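You operate a simulated robot arm through the tools that you are given. There is no shell and no other tool. Be economical: measure what you need, move in short steps, check, and stop when the job is done.

The job below is to be done with a simulated robot arm. You get a single attempt, and the scene is never put back.

## Task
Level the speaker plate with the blue foot wheel.
Fine: level lengthwise on the plate, wheel lock to FREE, turn till the bubble stands between the middle marks, lock again, level back. Leave the other wheel.

It is judged by the outcome, as a careful person would: the job done as asked, and still so three seconds after it is handed in. It fails if anything else is knocked over, pushed out of place, dropped, spilled or broken.

## Robot
A 7-joint arm with a two-finger parallel gripper, fixed in place. Base frame: the origin is at the foot of the arm, x ahead of it, y to its left, z up; the work surface is at about z = 0. Lengths are in m, angles in rad, forces in N, time in s.
With the tool pointing down near the work surface it reaches from about 0.24 to 0.62 m from the base axis. Its first joint turns from -1.152 to 1.152 rad. Payload 2.6 kg.
The TCP is the grasp point between the finger pads, 0.03 m short of the fingertips. In the tool frame z runs along the fingers and y along their closing line. Largest opening 0.094 m; finger width 0.028, thickness 0.01; the body of the gripper, 0.05 by 0.096 m, starts 0.055 m behind the TCP.
Orientation is that of the tool frame in the base frame, as a unit quaternion [w, x, y, z]. With the fingers straight down and closing along the base's y, the tool's x points along the base's -x, its y along +y and its z along -z.

## Interface
- The arm moves only by the tool step_arm. Its argument "deltas" is a list of rows, each a list of 6 numbers: the shift along the base's x, y, z in m, then the turn, a rotation vector about the base's x, y, z in rad. In form: [[x, y, z, wx, wy, wz], ...]. A call has 1 to 8 rows; each row is the pose to reach, as a shift and turn from the pose commanded when the call began. "jaw" is the finger opening in m, from 0 to 0.094, set as the call begins (left out, the last holds). Rows are played at 5 a second. More than 0.05 m and 0.15 rad between two rows, or a gripper value outside its range, and nothing of the call is played. A pose out of reach is approached as far as the arm can. The call stops where the force on the tool passes 40 N (or 10 N more than at its start, if that is more) or the arm is blocked; 0.2 s more then pass. The fingers move at their own pace (about 0.072 m/s each) and stop on an object; they squeeze with about 30 N. The grip force told is the motor's: it shows also when the fingers shut on nothing. Time passes only in rows, and 0.2 s behind the last, so rows that repeat a pose let the fingers close. It gives the time, the measured TCP pose, the force on the tool (base axes), the opening and the grip force at its end, in the units of the frame above (readings bear some noise), and new pictures: "views" is both (left out), scene, wrist or none.
- Cameras (640 x 400 px; columns grow to the right, rows downward): "scene" is fixed at [0.0341, 0.4264, 0.5812]; the picture's right is [-0.79, -0.61, 0.00], its down [-0.31, 0.41, -0.86] and it looks along [0.52, -0.68, -0.51] (base axes); focal length 369 px, centre (320, 200). "wrist" rides on the gripper at [0.076, 0.014, -0.103] in the tool frame; the picture's right is [-0.18, 0.98, 0.00], its down [-0.75, -0.14, -0.64] and it looks along [-0.63, -0.12, 0.77] (tool axes); focal length 243 px, centre (320, 200). There is no depth. A picture from a camera that has moved, and an enlarged one, comes with that camera's place and axes in the base frame and with its lens. The place of the scene camera against the robot may be out by one fixed shift of up to 0.018 m in any direction.
- enlarge(camera, box): a new picture of the part [left, top, right, bottom] of that camera's present view, enlarged. It takes no simulated time.
- hand_in(): hands the job in; it is judged then, once.

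Go step by step. Nothing tells you positions but the pictures and the camera data: compare them with the known pose of the tool, close in by small moves and look again before you grip or let go. The budget is 120 turns and 170 pictures, counting those below and the enlarged ones. Unless the task says otherwise, let go and move clear before handing in, and close with one line.

The tools are called as a command line: name --pt "numbers of a row" for each row, then --argument value for the rest, lists and objects as JSON in quotes. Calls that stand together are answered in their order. step_arm: Moves the arm, as the interface text tells. Its arguments: {"type":"object","properties":{"deltas":{"type":"array"},"jaw":{"type":"number"},"views":{"type":"string","enum":["both","scene","wrist","none"]}},"required":["deltas"]} The other tools are called the same way: enlarge (camera, box) takes an enlarged picture of a part of a camera's view; hand_in () hands the job in.

At the start:

```text
time_s: 0.0
ee_pos: [0.2801, -0.2273, 0.3712]
tool_rot: [0.0, 0.0, 1.0, 0.001]
wrist_force: [-0.5, -0.8, -0.7]
width: 0.0939
grip_force: 0.0
```

scene: 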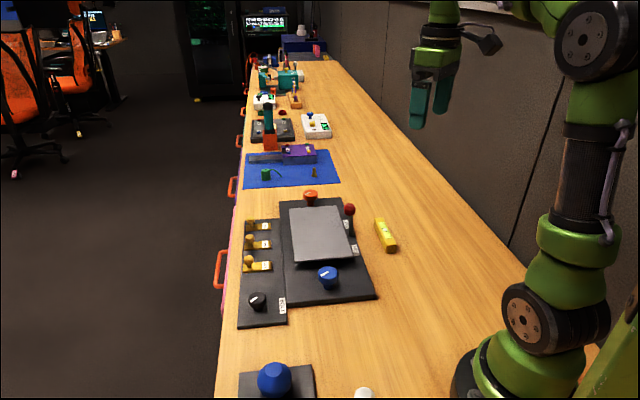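
wrist: 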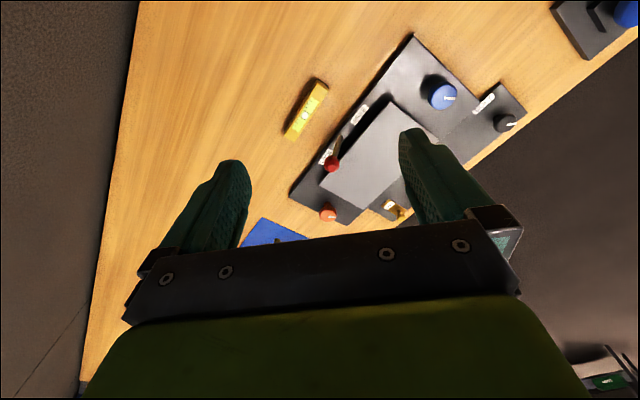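

I see the speaker plate with a blue wheel and an orange wheel, a red-headed lever, and a yellow spirit level beside it. I'll enlarge for detail first.

enlarge --camera "scene" --box '[220, 170, 420, 330]'

enlarge --camera "wrist" --box '[270, 30, 530, 230]'

```text
2.50 times, centred on (320, 250) of scene
camera zoom: at [0.0341, 0.4264, 0.5812], right [-0.79, -0.61, 0.0], down [-0.31, 0.41, -0.86], along [0.52, -0.68, -0.51], focal length 922 px, centre (320, 75)
```

zoom: 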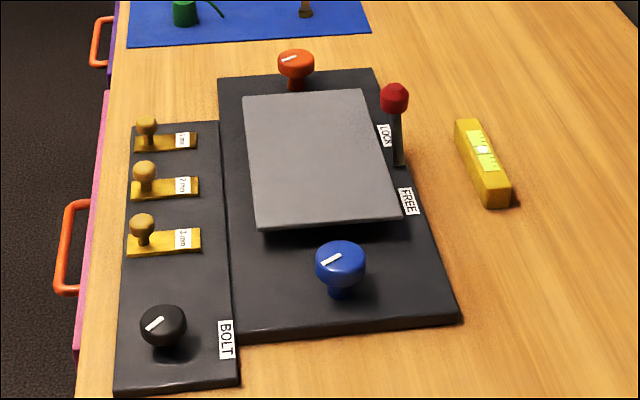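

```text
2.00 times, centred on (400, 130) of wrist
camera zoom: at [0.2039, -0.215, 0.4735], right [0.18, 0.98, 0.0], down [0.75, -0.14, 0.64], along [0.63, -0.12, -0.77], focal length 485 px, centre (160, 340)
```

zoom: 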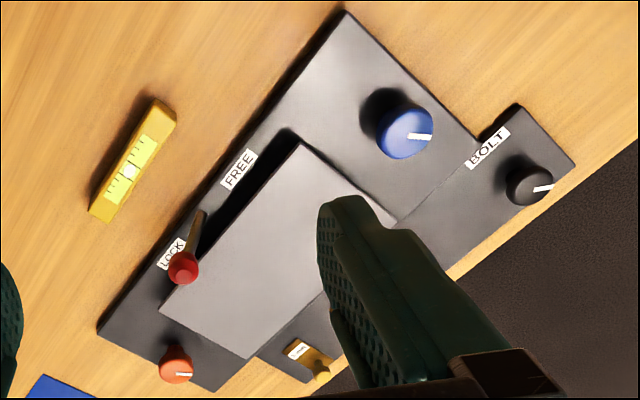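

The level lies at about (0.36, -0.275), nearly parallel to the plate's long axis, which runs from blue to orange at roughly -45°. I'll move above it with the jaw square to it and look again.

step_arm --pt "0.016 -0.01 -0.03 0 0 -0.136" --pt "0.032 -0.02 -0.06 0 0 -0.272" --pt "0.048 -0.03 -0.09 0 0 -0.408" --pt "0.064 -0.04 -0.12 0 0 -0.544" --pt "0.08 -0.048 -0.16 0 0 -0.68" --pt "0.08 -0.048 -0.18 0 0 -0.68" --jaw 0.06

```text
time_s: 1.4
ee_pos: [0.3615, -0.2751, 0.1891]
tool_rot: [0.0, 0.334, 0.943, 0.0]
wrist_force: [0.7, 0.8, -0.1]
width: 0.06
grip_force: 0.0
camera wrist: at [0.311, -0.2174, 0.2924], right [0.76, 0.65, 0.0], down [0.5, -0.58, 0.64], along [0.42, -0.49, -0.77], focal length 243 px, centre (320, 200)
```

scene: 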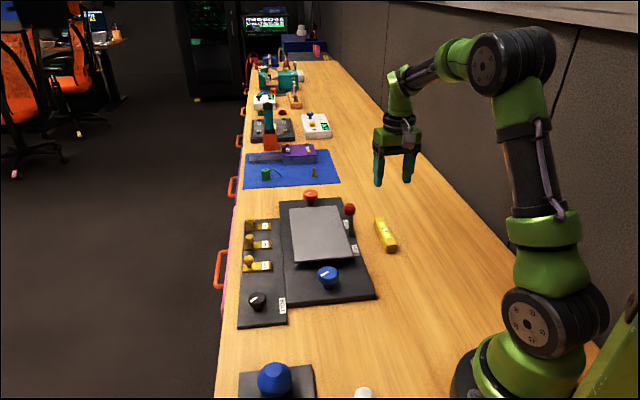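
wrist: 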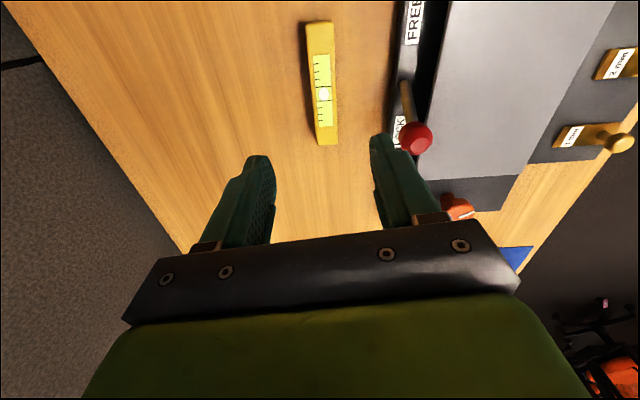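

The level is under the gripper. I'll enlarge to place it precisely.

enlarge --camera "wrist" --box '[240, 0, 480, 150]'

```text
2.67 times, centred on (360, 75) of wrist
camera zoom: at [0.311, -0.2174, 0.2924], right [0.76, 0.65, 0.0], down [0.5, -0.58, 0.64], along [0.42, -0.49, -0.77], focal length 647 px, centre (213, 533)
```

zoom: 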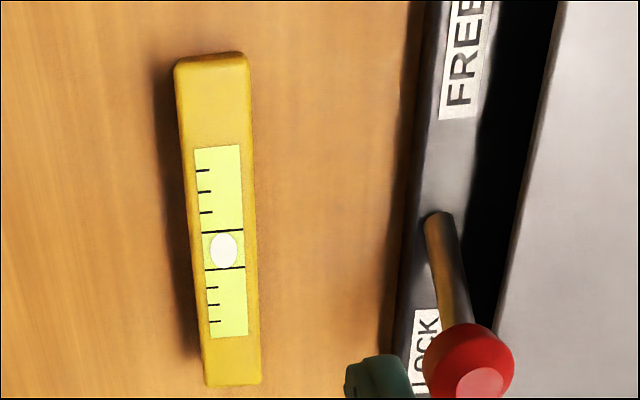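

The level's centre is about (0.364, -0.274), lying along -45°, about 0.117 long and 0.023 wide. I'll turn the last bit and descend part of the way.

step_arm --pt "0.003 0.001 -0.03 0 0 -0.1" --pt "0.003 0.001 -0.07 0 0 -0.1" --pt "0.003 0.001 -0.1 0 0 -0.1" --pt "0.003 0.001 -0.12 0 0 -0.1" --views "wrist"

```text
time_s: 2.4
ee_pos: [0.3615, -0.2739, 0.0691]
tool_rot: [0.0, 0.38, 0.925, -0.001]
wrist_force: [0.1, 0.6, 0.2]
width: 0.06
grip_force: 0.0
camera wrist: at [0.3176, -0.2108, 0.1709], right [0.82, 0.57, 0.0], down [0.44, -0.63, 0.64], along [0.37, -0.53, -0.77], focal length 243 px, centre (320, 200)
```

wrist: 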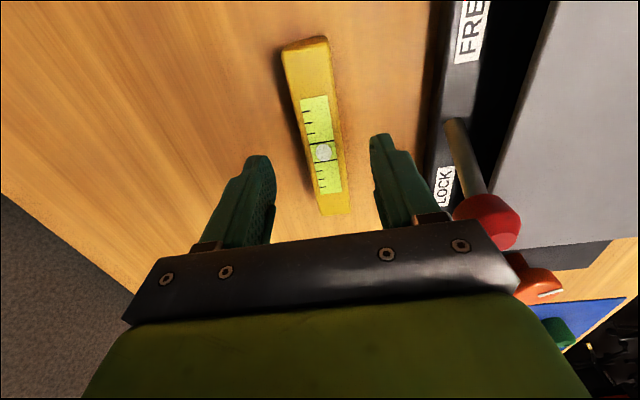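

The measure agrees, with the level centred at about (0.363, -0.273). I'll go down and close on it.

step_arm --pt "0.0015 0.001 -0.015 0 0 -0.015" --pt "0.0015 0.001 -0.034 0 0 -0.015" --views "wrist"

step_arm --pt "0 0 0 0 0 0" --pt "0 0 0 0 0 0" --pt "0 0 0 0 0 0" --jaw 0.015 --views "both"

```text
time_s: 3.0
ee_pos: [0.3648, -0.2716, 0.0347]
tool_rot: [0.0, 0.387, 0.922, 0.0]
wrist_force: [0.3, 0.6, 0.6]
width: 0.06
grip_force: 0.0
camera wrist: at [0.3205, -0.2098, 0.1377], right [0.83, 0.56, 0.0], down [0.43, -0.64, 0.64], along [0.36, -0.53, -0.77], focal length 243 px, centre (320, 200)
```

wrist: 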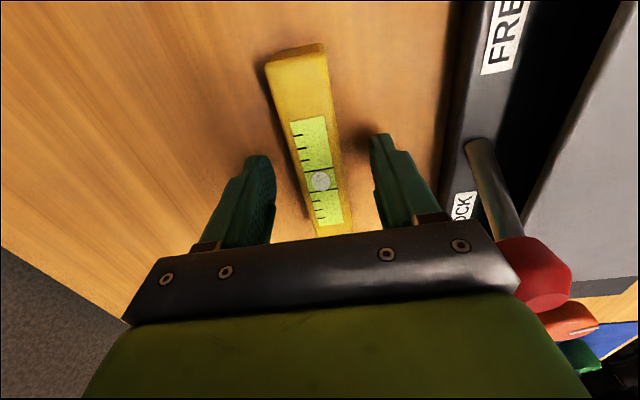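

```text
time_s: 3.8
ee_pos: [0.3628, -0.2728, 0.035]
tool_rot: [-0.001, 0.388, 0.922, 0.0]
wrist_force: [-1.0, -0.2, -0.3]
width: 0.0254
grip_force: 30.1
camera wrist: at [0.3205, -0.2099, 0.1379], right [0.83, 0.56, 0.0], down [0.43, -0.64, 0.64], along [0.36, -0.53, -0.77], focal length 243 px, centre (320, 200)
```

scene: 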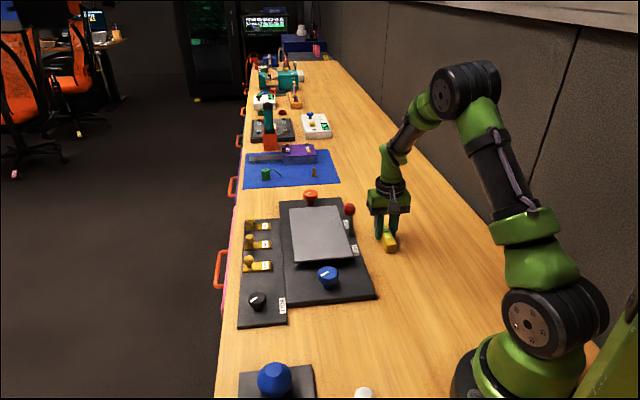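
wrist: 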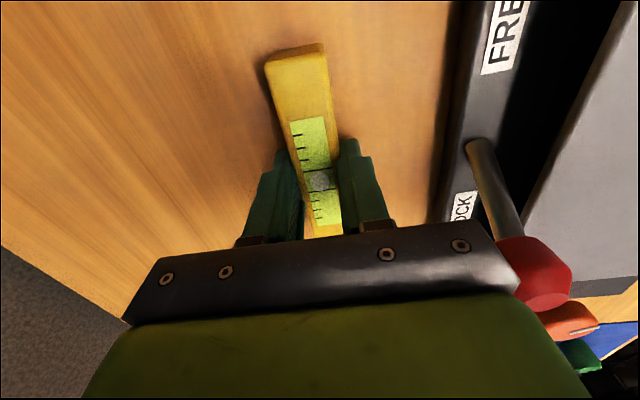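

The level is gripped at (0.363, -0.273, 0.035). I'll lift it high, clear of the lever, and look at the plate.

step_arm --pt "0 0 0.03 0 0 0" --pt "0 0 0.08 0 0 0" --pt "0 0 0.13 0 0 0" --pt "0 0 0.17 0 0 0" --pt "0.03 0.03 0.17 0 0 0" --pt "0.06 0.06 0.17 0 0 0"

```text
time_s: 5.2
ee_pos: [0.4239, -0.2149, 0.205]
tool_rot: [-0.001, 0.387, 0.922, -0.001]
wrist_force: [-0.3, -0.7, -0.8]
width: 0.0253
grip_force: 30.0
camera wrist: at [0.3805, -0.1508, 0.3077], right [0.83, 0.56, 0.0], down [0.43, -0.64, 0.64], along [0.36, -0.53, -0.77], focal length 243 px, centre (320, 200)
```

scene: 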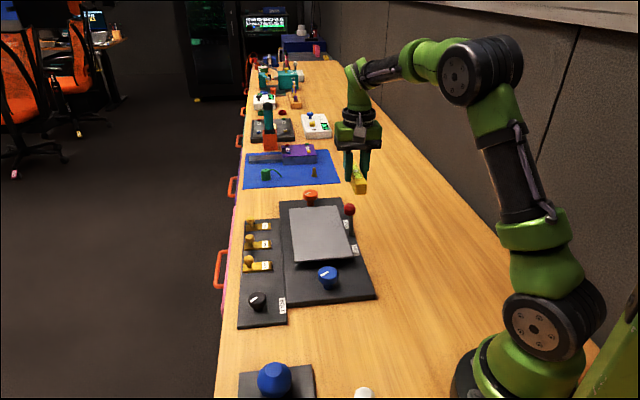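
wrist: 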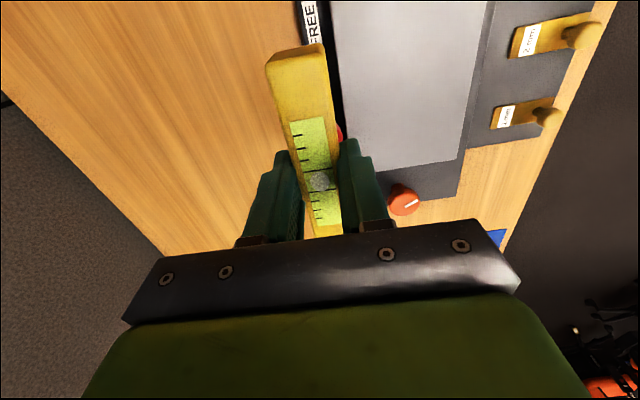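

Now over to roughly the plate's centre at the same height, then another look.

step_arm --pt "0.03 0.03 0 0 0 0" --pt "0.06 0.06 0 0 0 0"

```text
time_s: 5.8
ee_pos: [0.4852, -0.1517, 0.2051]
tool_rot: [0.0, 0.387, 0.922, 0.0]
wrist_force: [-0.2, -0.5, -0.2]
width: 0.025
grip_force: 29.8
camera wrist: at [0.4422, -0.0895, 0.3083], right [0.83, 0.56, 0.0], down [0.43, -0.64, 0.64], along [0.36, -0.53, -0.77], focal length 243 px, centre (320, 200)
```

scene: 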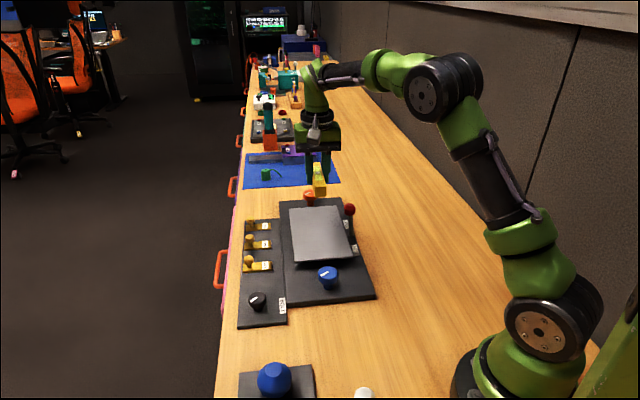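
wrist: 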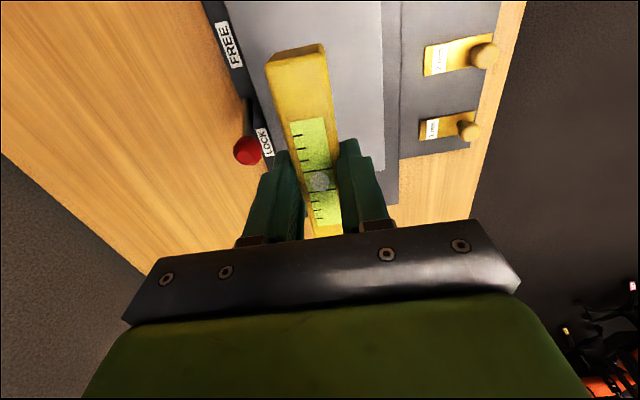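

enlarge --camera "wrist" --box '[200, 0, 440, 200]'

enlarge --camera "scene" --box '[260, 170, 400, 310]'

```text
2.00 times, centred on (320, 100) of wrist
camera zoom: at [0.4422, -0.0895, 0.3083], right [0.83, 0.56, 0.0], down [0.43, -0.64, 0.64], along [0.36, -0.53, -0.77], focal length 485 px, centre (320, 400)
```

zoom: 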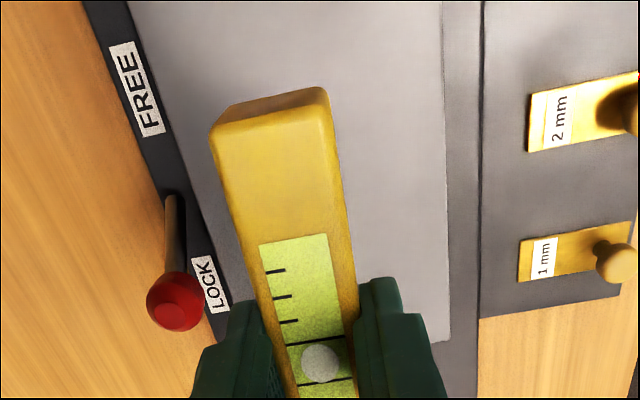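

```text
2.86 times, centred on (330, 240) of scene
camera zoom: at [0.0341, 0.4264, 0.5812], right [-0.79, -0.61, 0.0], down [-0.31, 0.41, -0.86], along [0.52, -0.68, -0.51], focal length 1054 px, centre (291, 86)
```

zoom: 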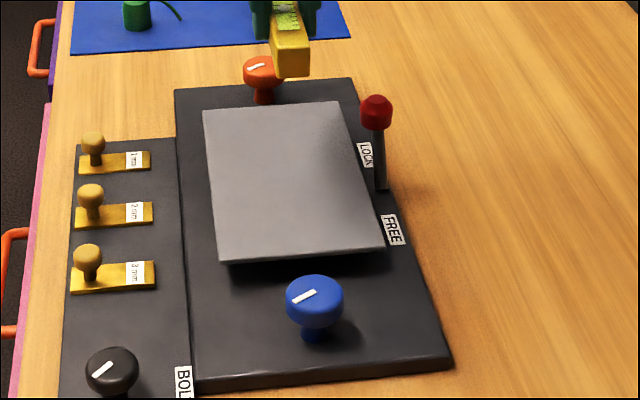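

The gripper is already centred over the plate, at about (0.484, -0.152) along -45°. The lever's ball is around (0.448, -0.239, 0.07), well to the side. I'll lower carefully.

step_arm --pt "0 0 -0.04 0 0 0" --pt "0 0 -0.08 0 0 0" --pt "0 0 -0.11 0 0 0"

```text
time_s: 6.6
ee_pos: [0.4863, -0.1524, 0.0976]
tool_rot: [-0.001, 0.387, 0.922, 0.0]
wrist_force: [-0.4, -0.7, -0.6]
width: 0.0252
grip_force: 30.3
camera wrist: at [0.442, -0.0895, 0.2002], right [0.83, 0.56, 0.0], down [0.43, -0.64, 0.64], along [0.36, -0.53, -0.77], focal length 243 px, centre (320, 200)
```

scene: 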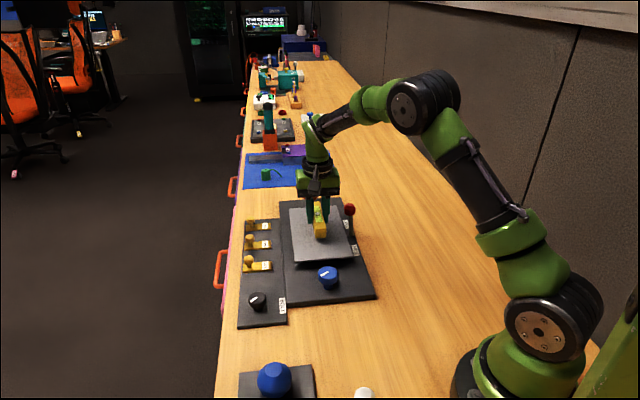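
wrist: 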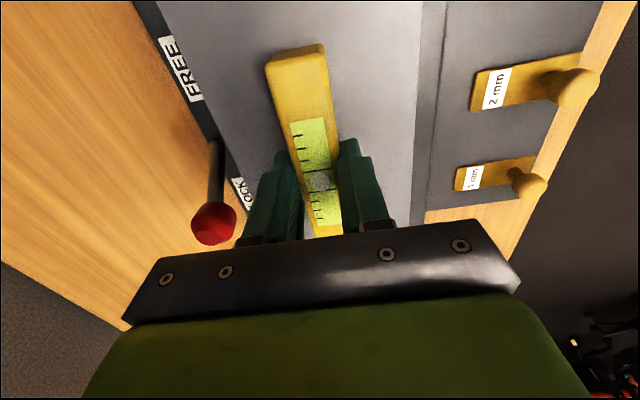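

step_arm --pt "0 0 -0.005 0 0 0" --pt "0 0 -0.01 0 0 0" --views "none"

enlarge --camera "scene" --box '[270, 190, 370, 280]'

```text
time_s: 7.2
ee_pos: [0.4845, -0.1541, 0.0868]
tool_rot: [0.0, 0.388, 0.922, 0.0]
wrist_force: [-0.2, -0.3, -0.7]
width: 0.0252
grip_force: 30.5
```

```text
4.44 times, centred on (320, 235) of scene
camera zoom: at [0.0341, 0.4264, 0.5812], right [-0.79, -0.61, 0.0], down [-0.31, 0.41, -0.86], along [0.52, -0.68, -0.51], focal length 1639 px, centre (320, 44)
```

zoom: 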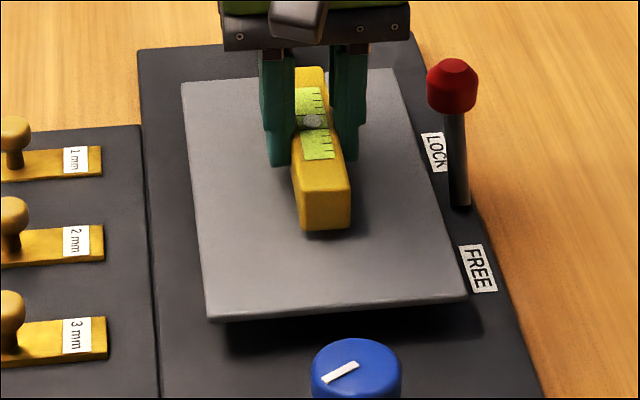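

step_arm --pt "0 0 -0.003 0 0 0" --pt "0 0 -0.006 0 0 0" --views "none"

enlarge --camera "scene" --box '[270, 190, 370, 280]'

```text
time_s: 7.8
ee_pos: [0.4829, -0.1531, 0.0807]
tool_rot: [0.0, 0.387, 0.922, 0.0]
wrist_force: [-0.2, -1.0, 0.2]
width: 0.0253
grip_force: 29.6
```

```text
4.44 times, centred on (320, 235) of scene
camera zoom: at [0.0341, 0.4264, 0.5812], right [-0.79, -0.61, 0.0], down [-0.31, 0.41, -0.86], along [0.52, -0.68, -0.51], focal length 1639 px, centre (320, 44)
```

zoom: 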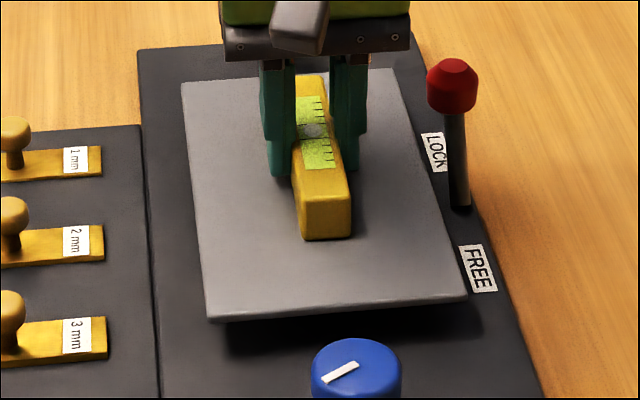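

step_arm --pt "0 0 -0.002 0 0 0" --pt "0 0 -0.004 0 0 0" --views "none"

enlarge --camera "scene" --box '[290, 200, 350, 254]'

```text
time_s: 8.4
ee_pos: [0.4857, -0.1547, 0.0802]
tool_rot: [0.002, 0.387, 0.922, 0.0]
wrist_force: [-8.7, 1.4, 22.4]
width: 0.0255
grip_force: 29.6
```

```text
7.41 times, centred on (320, 227) of scene
camera zoom: at [0.0339, 0.4265, 0.5812], right [-0.79, -0.61, 0.0], down [-0.31, 0.41, -0.86], along [0.52, -0.68, -0.51], focal length 2732 px, centre (320, 0)
```

zoom: 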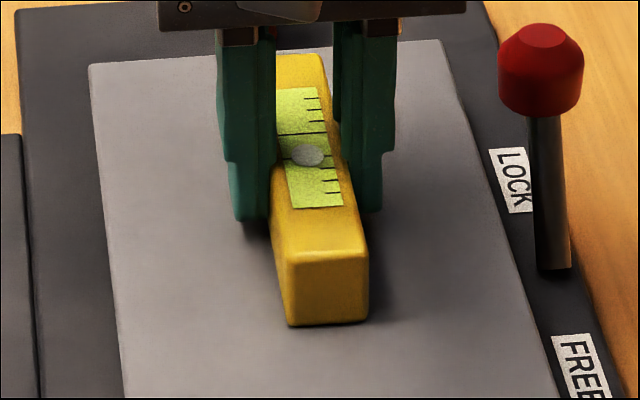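

There is contact at about 0.080 (22 N). I'll ease up slightly to take the load off and then release.

step_arm --pt "0 0 0.002 0 0 0" --views "none"

```text
time_s: 8.8
ee_pos: [0.4851, -0.1556, 0.0799]
tool_rot: [0.002, 0.387, 0.922, -0.001]
wrist_force: [3.2, -1.6, 13.4]
width: 0.0252
grip_force: 30.3
```

step_arm --pt "0 0 0.0015 0 0 0" --views "none"

step_arm --pt "0 0 0 0 0 0" --pt "0 0 0 0 0 0" --jaw 0.05

```text
time_s: 9.2
ee_pos: [0.4829, -0.1536, 0.0795]
tool_rot: [-0.001, 0.386, 0.922, 0.0]
wrist_force: [3.0, -1.1, 6.7]
width: 0.0252
grip_force: 30.1
```

```text
time_s: 9.8
ee_pos: [0.485, -0.154, 0.0797]
tool_rot: [-0.001, 0.387, 0.922, 0.001]
wrist_force: [0.0, -0.2, 0.6]
width: 0.0499
grip_force: 0.1
camera wrist: at [0.4409, -0.0907, 0.1826], right [0.83, 0.56, 0.0], down [0.43, -0.64, 0.64], along [0.36, -0.53, -0.77], focal length 243 px, centre (320, 200)
```

scene: 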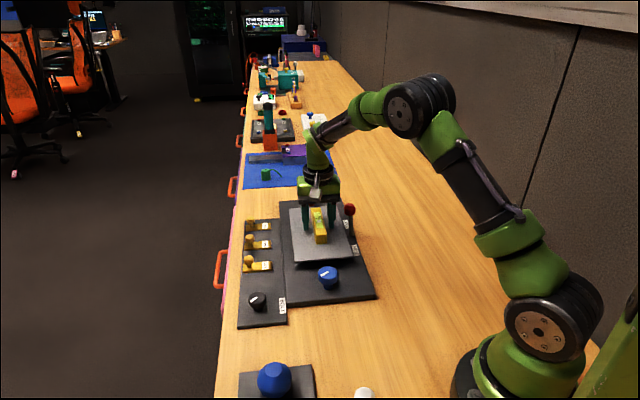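
wrist: 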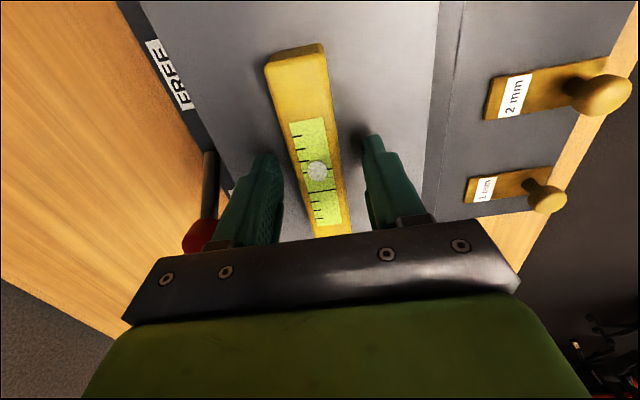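

The level stands on the plate. I'll raise the arm clear and read the bubble.

step_arm --pt "0 0 0.03 0 0 0" --pt "0 0 0.075 0 0 0" --pt "0 0 0.12 0 0 0" --views "wrist"

enlarge --camera "wrist" --box '[240, 0, 400, 130]'

enlarge --camera "scene" --box '[290, 200, 350, 254]'

```text
time_s: 10.6
ee_pos: [0.4842, -0.1531, 0.2039]
tool_rot: [-0.001, 0.388, 0.922, 0.0]
wrist_force: [-0.1, -0.9, 0.5]
width: 0.0501
grip_force: 0.1
camera wrist: at [0.4403, -0.09, 0.306], right [0.83, 0.56, 0.0], down [0.43, -0.64, 0.64], along [0.36, -0.53, -0.77], focal length 243 px, centre (320, 200)
```

wrist: 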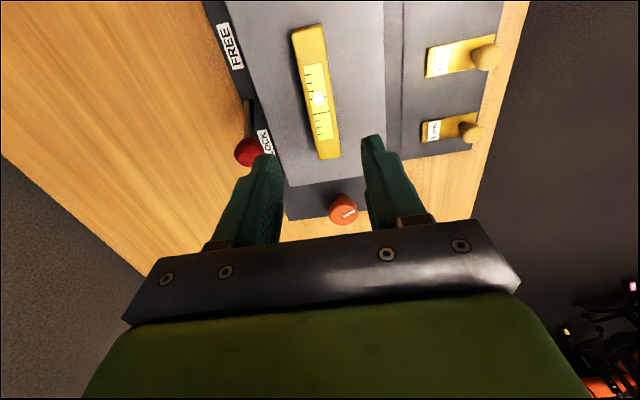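

```text
3.08 times, centred on (320, 65) of wrist
camera zoom: at [0.4403, -0.09, 0.306], right [0.83, 0.56, 0.0], down [0.43, -0.64, 0.64], along [0.36, -0.53, -0.77], focal length 746 px, centre (320, 615)
```

zoom: 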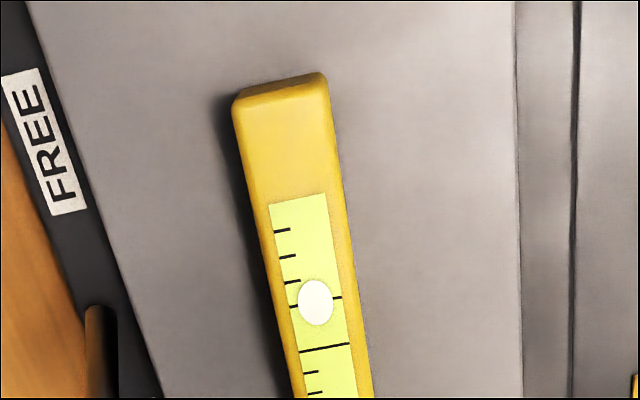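

```text
7.41 times, centred on (320, 227) of scene
camera zoom: at [0.0341, 0.4264, 0.5812], right [-0.79, -0.61, 0.0], down [-0.31, 0.41, -0.86], along [0.52, -0.68, -0.51], focal length 2732 px, centre (320, 0)
```

zoom: 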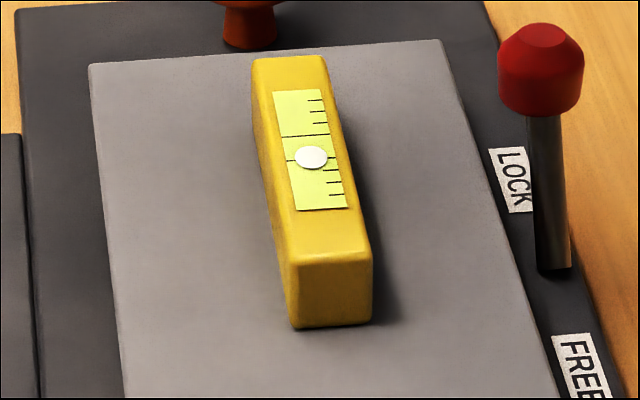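

The bubble sits on the middle mark at the blue end, so that end is a little high. First the lock: I'll go with closed fingers to beyond the lever's ball, so I can push it toward FREE.

step_arm --pt "0 -0.04 0 0 0 0" --pt "0 -0.08 0 0 0 0" --pt "0.0 -0.12 0 0 0 0" --pt "0.0 -0.12 0 0 0 0" --jaw 0.0

```text
time_s: 11.6
ee_pos: [0.4834, -0.2737, 0.2028]
tool_rot: [0.0, 0.387, 0.922, 0.0]
wrist_force: [0.0, 0.2, 0.1]
width: 0.0
grip_force: 30.4
camera wrist: at [0.441, -0.211, 0.3044], right [0.83, 0.56, 0.0], down [0.43, -0.64, 0.64], along [0.36, -0.53, -0.77], focal length 243 px, centre (320, 200)
```

scene: 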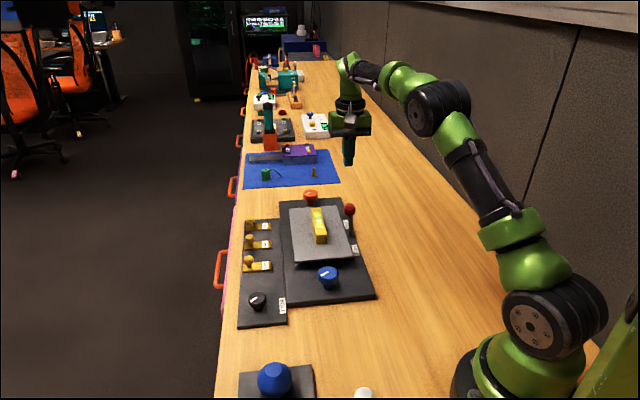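
wrist: 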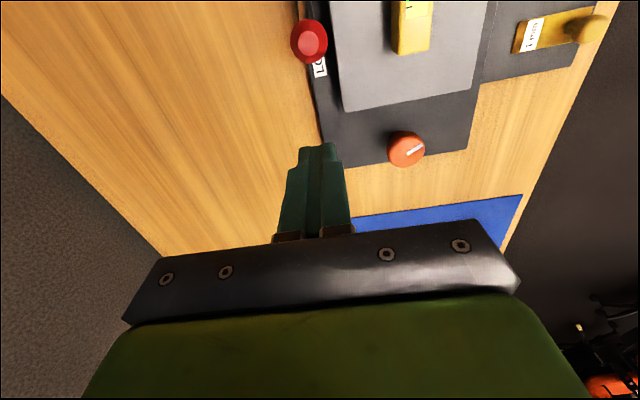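

The ball is confirmed at about (0.450, -0.238, 0.075), with the fingers lined up behind it. I'll go down and check.

step_arm --pt "0 0 -0.04 0 0 0" --pt "0 0 -0.08 0 0 0" --pt "0 0 -0.113 0 0 0"

enlarge --camera "scene" --box '[290, 170, 400, 270]'

```text
time_s: 12.4
ee_pos: [0.483, -0.2714, 0.0873]
tool_rot: [0.0, 0.387, 0.922, 0.0]
wrist_force: [-0.3, 0.0, 0.5]
width: 0.0
grip_force: 30.2
camera wrist: at [0.4407, -0.2085, 0.1905], right [0.83, 0.56, 0.0], down [0.43, -0.64, 0.64], along [0.36, -0.53, -0.77], focal length 243 px, centre (320, 200)
```

scene: 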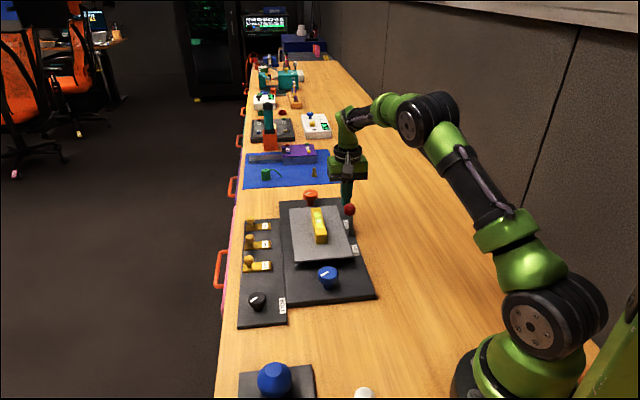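
wrist: 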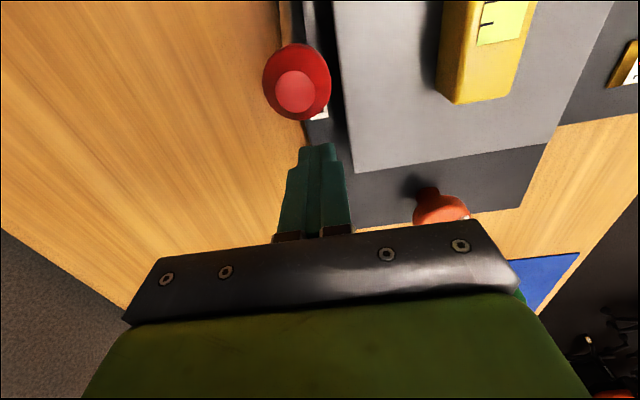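

```text
4.00 times, centred on (345, 220) of scene
camera zoom: at [0.0341, 0.4264, 0.5812], right [-0.79, -0.61, 0.0], down [-0.31, 0.41, -0.86], along [0.52, -0.68, -0.51], focal length 1475 px, centre (220, 120)
```

zoom: 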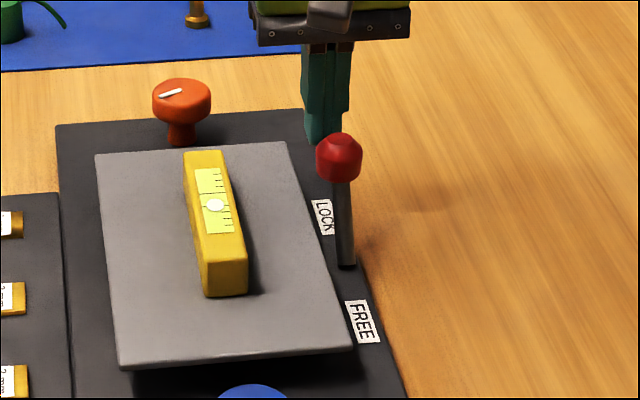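

It's well lined up. I'll push along toward FREE in small increments.

step_arm --pt "-0.0106 0.0106 0 0 0 0" --pt "-0.0212 0.0212 0 0 0 0" --pt "-0.0283 0.0283 0 0 0 0" --pt "-0.0354 0.0354 0 0 0 0"

enlarge --camera "scene" --box '[290, 170, 400, 270]'

```text
time_s: 13.4
ee_pos: [0.4472, -0.2379, 0.086]
tool_rot: [-0.001, 0.388, 0.922, 0.001]
wrist_force: [0.5, -0.9, -0.6]
width: 0.0002
grip_force: 29.8
camera wrist: at [0.4045, -0.1745, 0.1897], right [0.83, 0.56, 0.0], down [0.43, -0.64, 0.64], along [0.35, -0.53, -0.77], focal length 243 px, centre (320, 200)
```

scene: 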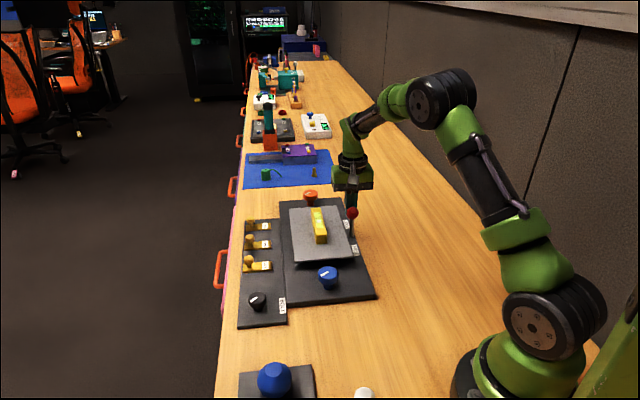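
wrist: 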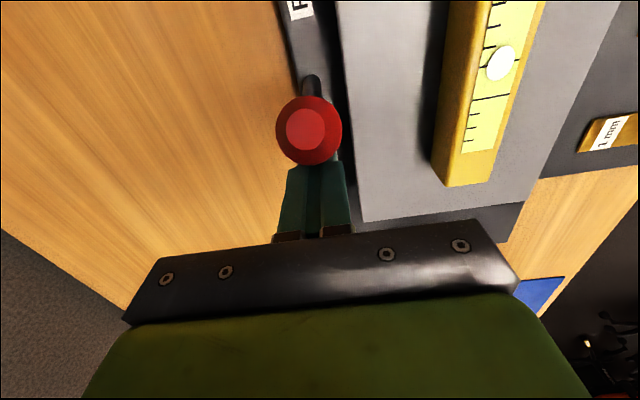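

```text
4.00 times, centred on (345, 220) of scene
camera zoom: at [0.0341, 0.4264, 0.5812], right [-0.79, -0.61, 0.0], down [-0.31, 0.41, -0.86], along [0.52, -0.68, -0.51], focal length 1475 px, centre (220, 120)
```

zoom: 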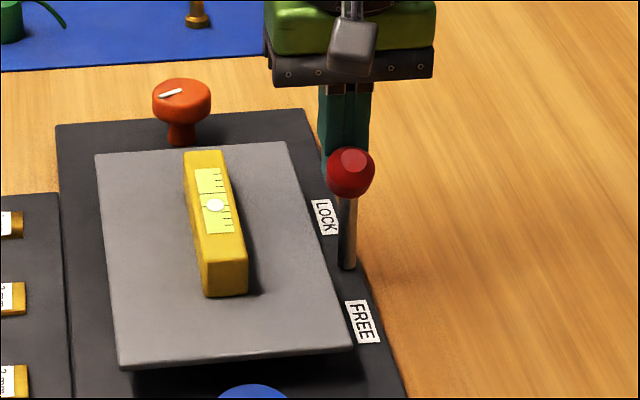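

The lever follows with little force. I'll continue pushing.

step_arm --pt "-0.0106 0.0106 0 0 0 0" --pt "-0.0212 0.0212 0 0 0 0" --pt "-0.0283 0.0283 0 0 0 0" --pt "-0.0354 0.0354 0 0 0 0"

enlarge --camera "scene" --box '[290, 170, 400, 270]'

```text
time_s: 14.4
ee_pos: [0.4216, -0.2097, 0.0892]
tool_rot: [0.012, 0.384, 0.923, -0.005]
wrist_force: [0.4, -0.3, 1.1]
width: 0.0
grip_force: 30.2
stopped in row 4: the force on the tool passed its limit (the readings are from after the stop); the commanded pose is now the measured one
camera wrist: at [0.3757, -0.1458, 0.1909], right [0.83, 0.56, 0.0], down [0.42, -0.62, 0.66], along [0.37, -0.54, -0.75], focal length 243 px, centre (320, 200)
```

scene: 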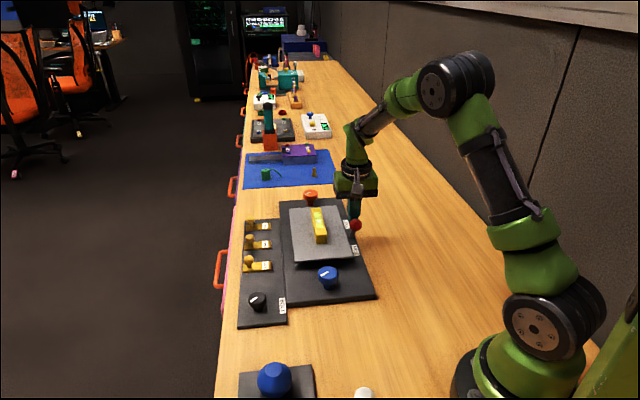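
wrist: 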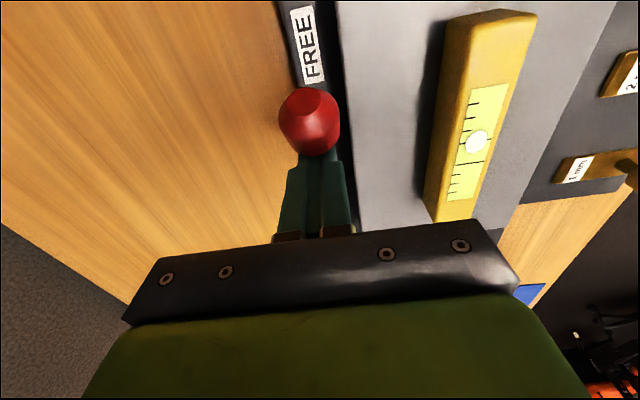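

```text
4.00 times, centred on (345, 220) of scene
camera zoom: at [0.034, 0.4264, 0.5812], right [-0.79, -0.61, 0.0], down [-0.31, 0.41, -0.86], along [0.52, -0.68, -0.51], focal length 1475 px, centre (220, 120)
```

zoom: 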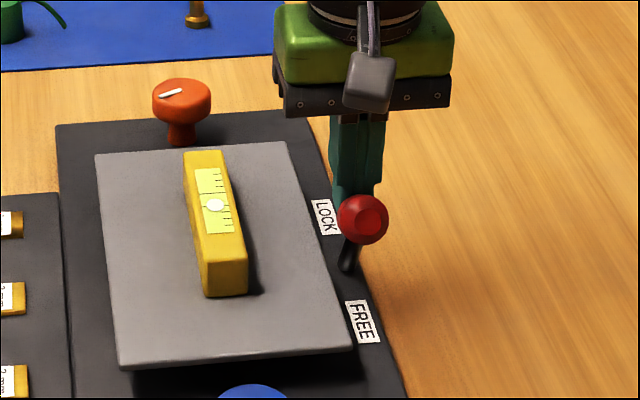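

It hit the force limit with the lever leaning to FREE. I'll back off a little and see whether it is at its stop.

step_arm --pt "0.015 -0.015 0 0 0 0" --pt "0.025 -0.025 0.0 0 0 0"

enlarge --camera "scene" --box '[290, 170, 400, 270]'

```text
time_s: 15.0
ee_pos: [0.4462, -0.234, 0.0914]
tool_rot: [0.011, 0.384, 0.923, -0.004]
wrist_force: [-0.4, 0.1, -0.4]
width: 0.0
grip_force: 30.3
camera wrist: at [0.4006, -0.1703, 0.1918], right [0.83, 0.56, 0.0], down [0.42, -0.62, 0.66], along [0.37, -0.54, -0.75], focal length 243 px, centre (320, 200)
```

scene: 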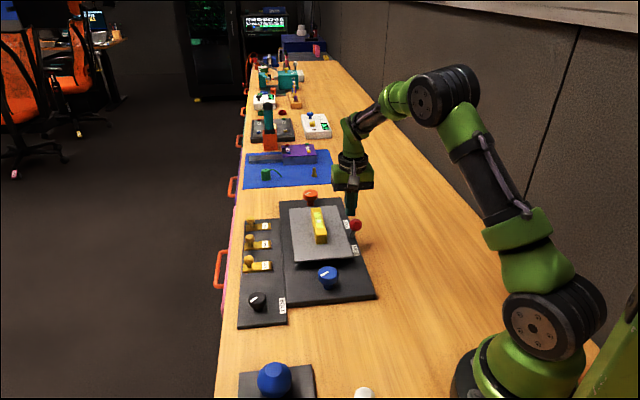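
wrist: 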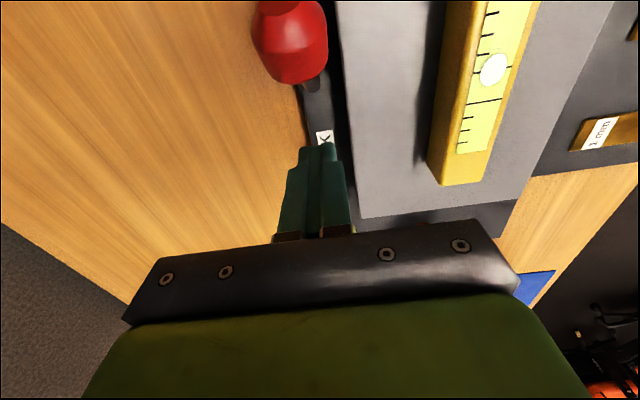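

```text
4.00 times, centred on (345, 220) of scene
camera zoom: at [0.034, 0.4264, 0.5812], right [-0.79, -0.61, 0.0], down [-0.31, 0.41, -0.86], along [0.52, -0.68, -0.51], focal length 1475 px, centre (220, 120)
```

zoom: 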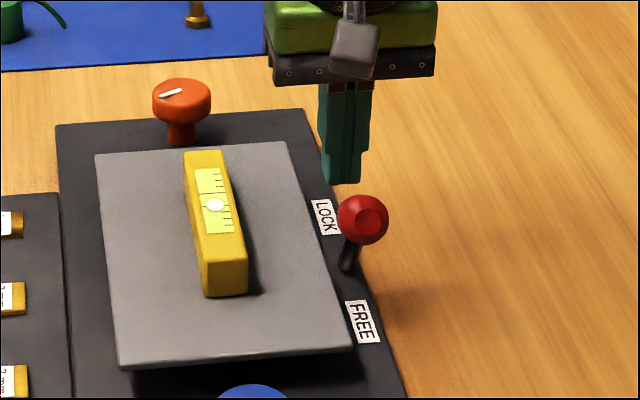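

The lever rests at FREE. Next is the blue wheel: I'll raise the arm, straighten the small tilt and move above the wheel.

step_arm --pt "0 0 0.05 0.008 0.008 0" --pt "0 0 0.1 0.016 0.017 0" --pt "-0.02 0.04 0.12 0.016 0.017 0" --pt "-0.04 0.08 0.12 0.016 0.017 0" --pt "-0.055 0.12 0.12 0.016 0.017 0" --pt "-0.07 0.16 0.12 0.016 0.017 0" --pt "-0.081 0.192 0.12 0.016 0.017 0" --jaw 0.065

```text
time_s: 16.6
ee_pos: [0.3647, -0.0439, 0.2095]
tool_rot: [0.0, 0.384, 0.923, -0.001]
wrist_force: [1.0, 0.7, -0.6]
width: 0.065
grip_force: 0.1
camera wrist: at [0.3202, 0.0191, 0.3123], right [0.83, 0.56, 0.0], down [0.43, -0.63, 0.64], along [0.36, -0.53, -0.77], focal length 243 px, centre (320, 200)
```

scene: 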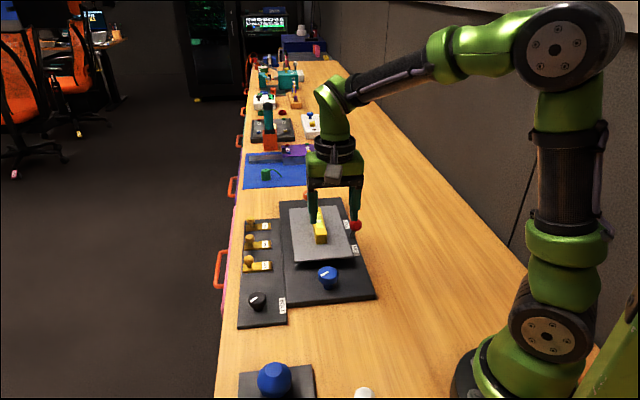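
wrist: 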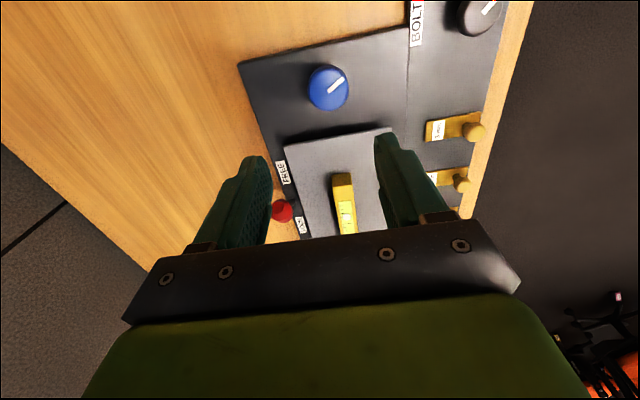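

enlarge --camera "wrist" --box '[230, 20, 430, 170]'

enlarge --camera "scene" --box '[280, 200, 380, 300]'

```text
2.67 times, centred on (330, 95) of wrist
camera zoom: at [0.3202, 0.0191, 0.3123], right [0.83, 0.56, 0.0], down [0.43, -0.63, 0.64], along [0.36, -0.53, -0.77], focal length 647 px, centre (293, 480)
```

zoom: 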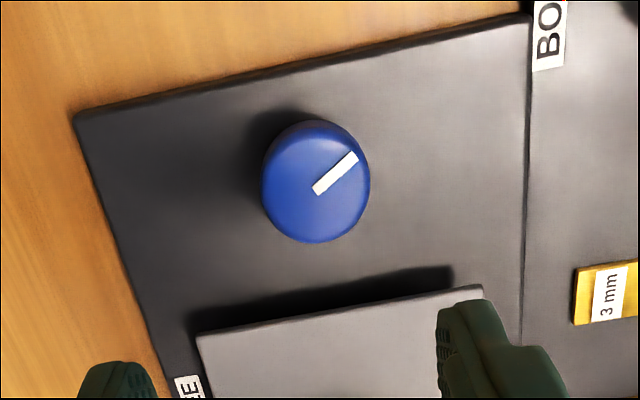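

```text
4.00 times, centred on (330, 250) of scene
camera zoom: at [0.0341, 0.4264, 0.5812], right [-0.79, -0.61, 0.0], down [-0.31, 0.41, -0.86], along [0.52, -0.68, -0.51], focal length 1475 px, centre (280, 0)
```

zoom: 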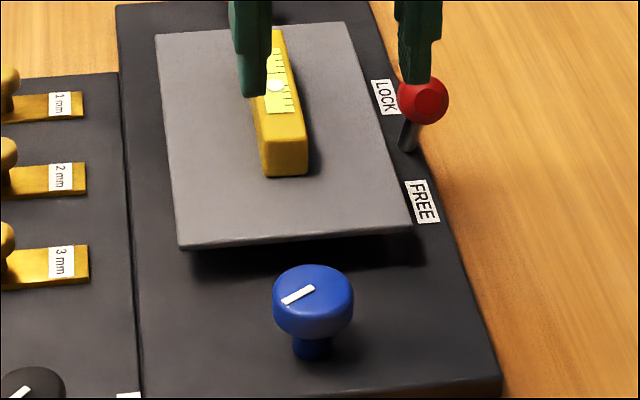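

The wheel's top is at about (0.365, -0.030, 0.07), 0.04 across. I'll centre on it and descend part of the way.

step_arm --pt "0 0.013 -0.03 0 0 0" --pt "0 0.013 -0.07 0 0 0" --pt "0 0.013 -0.095 0 0 0"

enlarge --camera "scene" --box '[280, 200, 380, 300]'

```text
time_s: 17.4
ee_pos: [0.3661, -0.0293, 0.114]
tool_rot: [-0.001, 0.385, 0.923, 0.0]
wrist_force: [0.5, 0.1, -0.2]
width: 0.0648
grip_force: 0.1
camera wrist: at [0.3215, 0.0335, 0.2171], right [0.83, 0.56, 0.0], down [0.43, -0.63, 0.64], along [0.36, -0.53, -0.77], focal length 243 px, centre (320, 200)
```

scene: 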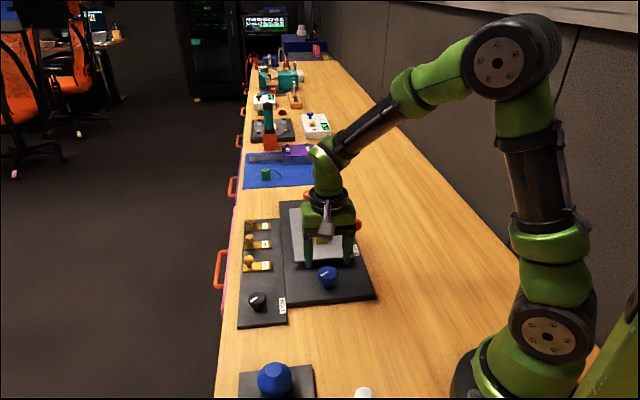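
wrist: 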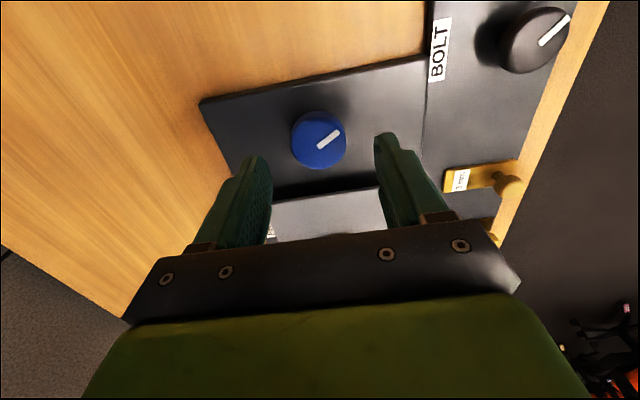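

```text
4.00 times, centred on (330, 250) of scene
camera zoom: at [0.034, 0.4264, 0.5812], right [-0.79, -0.61, 0.0], down [-0.31, 0.41, -0.86], along [0.52, -0.68, -0.51], focal length 1475 px, centre (280, 0)
```

zoom: 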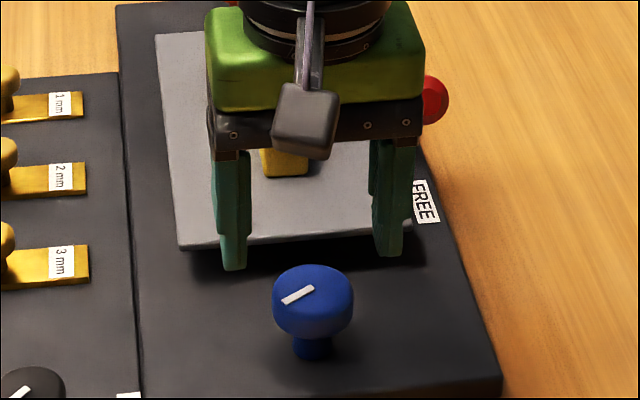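

Alignment is good. I'll descend around the wheel and look before closing.

step_arm --pt "-0.002 0.001 -0.02 0 0 0" --pt "-0.002 0.001 -0.042 0 0 0"

enlarge --camera "scene" --box '[280, 200, 380, 300]'

```text
time_s: 18.0
ee_pos: [0.3644, -0.0277, 0.0724]
tool_rot: [0.0, 0.384, 0.923, 0.0]
wrist_force: [0.3, 0.1, -0.6]
width: 0.0649
grip_force: 0.0
camera wrist: at [0.3199, 0.0345, 0.1752], right [0.83, 0.56, 0.0], down [0.43, -0.63, 0.64], along [0.36, -0.53, -0.77], focal length 243 px, centre (320, 200)
```

scene: 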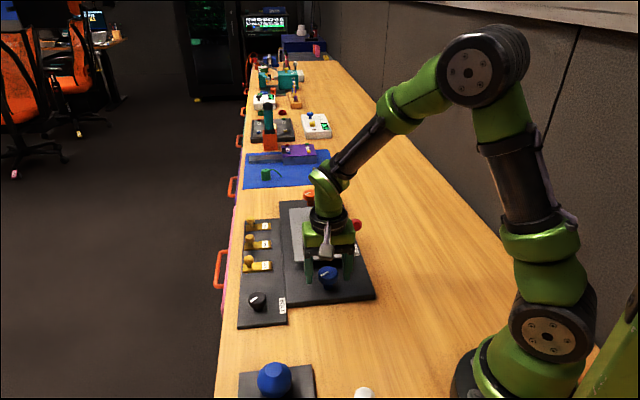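
wrist: 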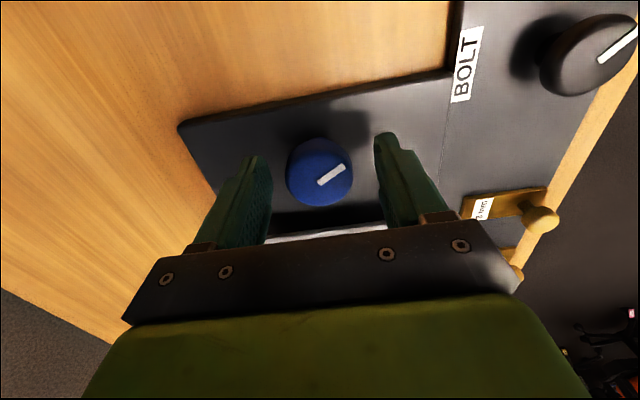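

```text
4.00 times, centred on (330, 250) of scene
camera zoom: at [0.0341, 0.4264, 0.5812], right [-0.79, -0.61, 0.0], down [-0.31, 0.41, -0.86], along [0.52, -0.68, -0.51], focal length 1475 px, centre (280, 0)
```

zoom: 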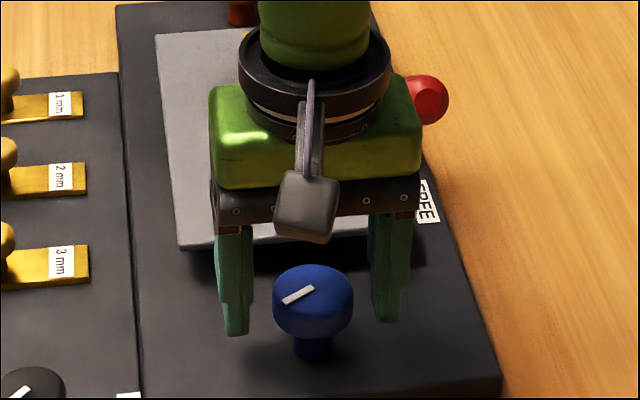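

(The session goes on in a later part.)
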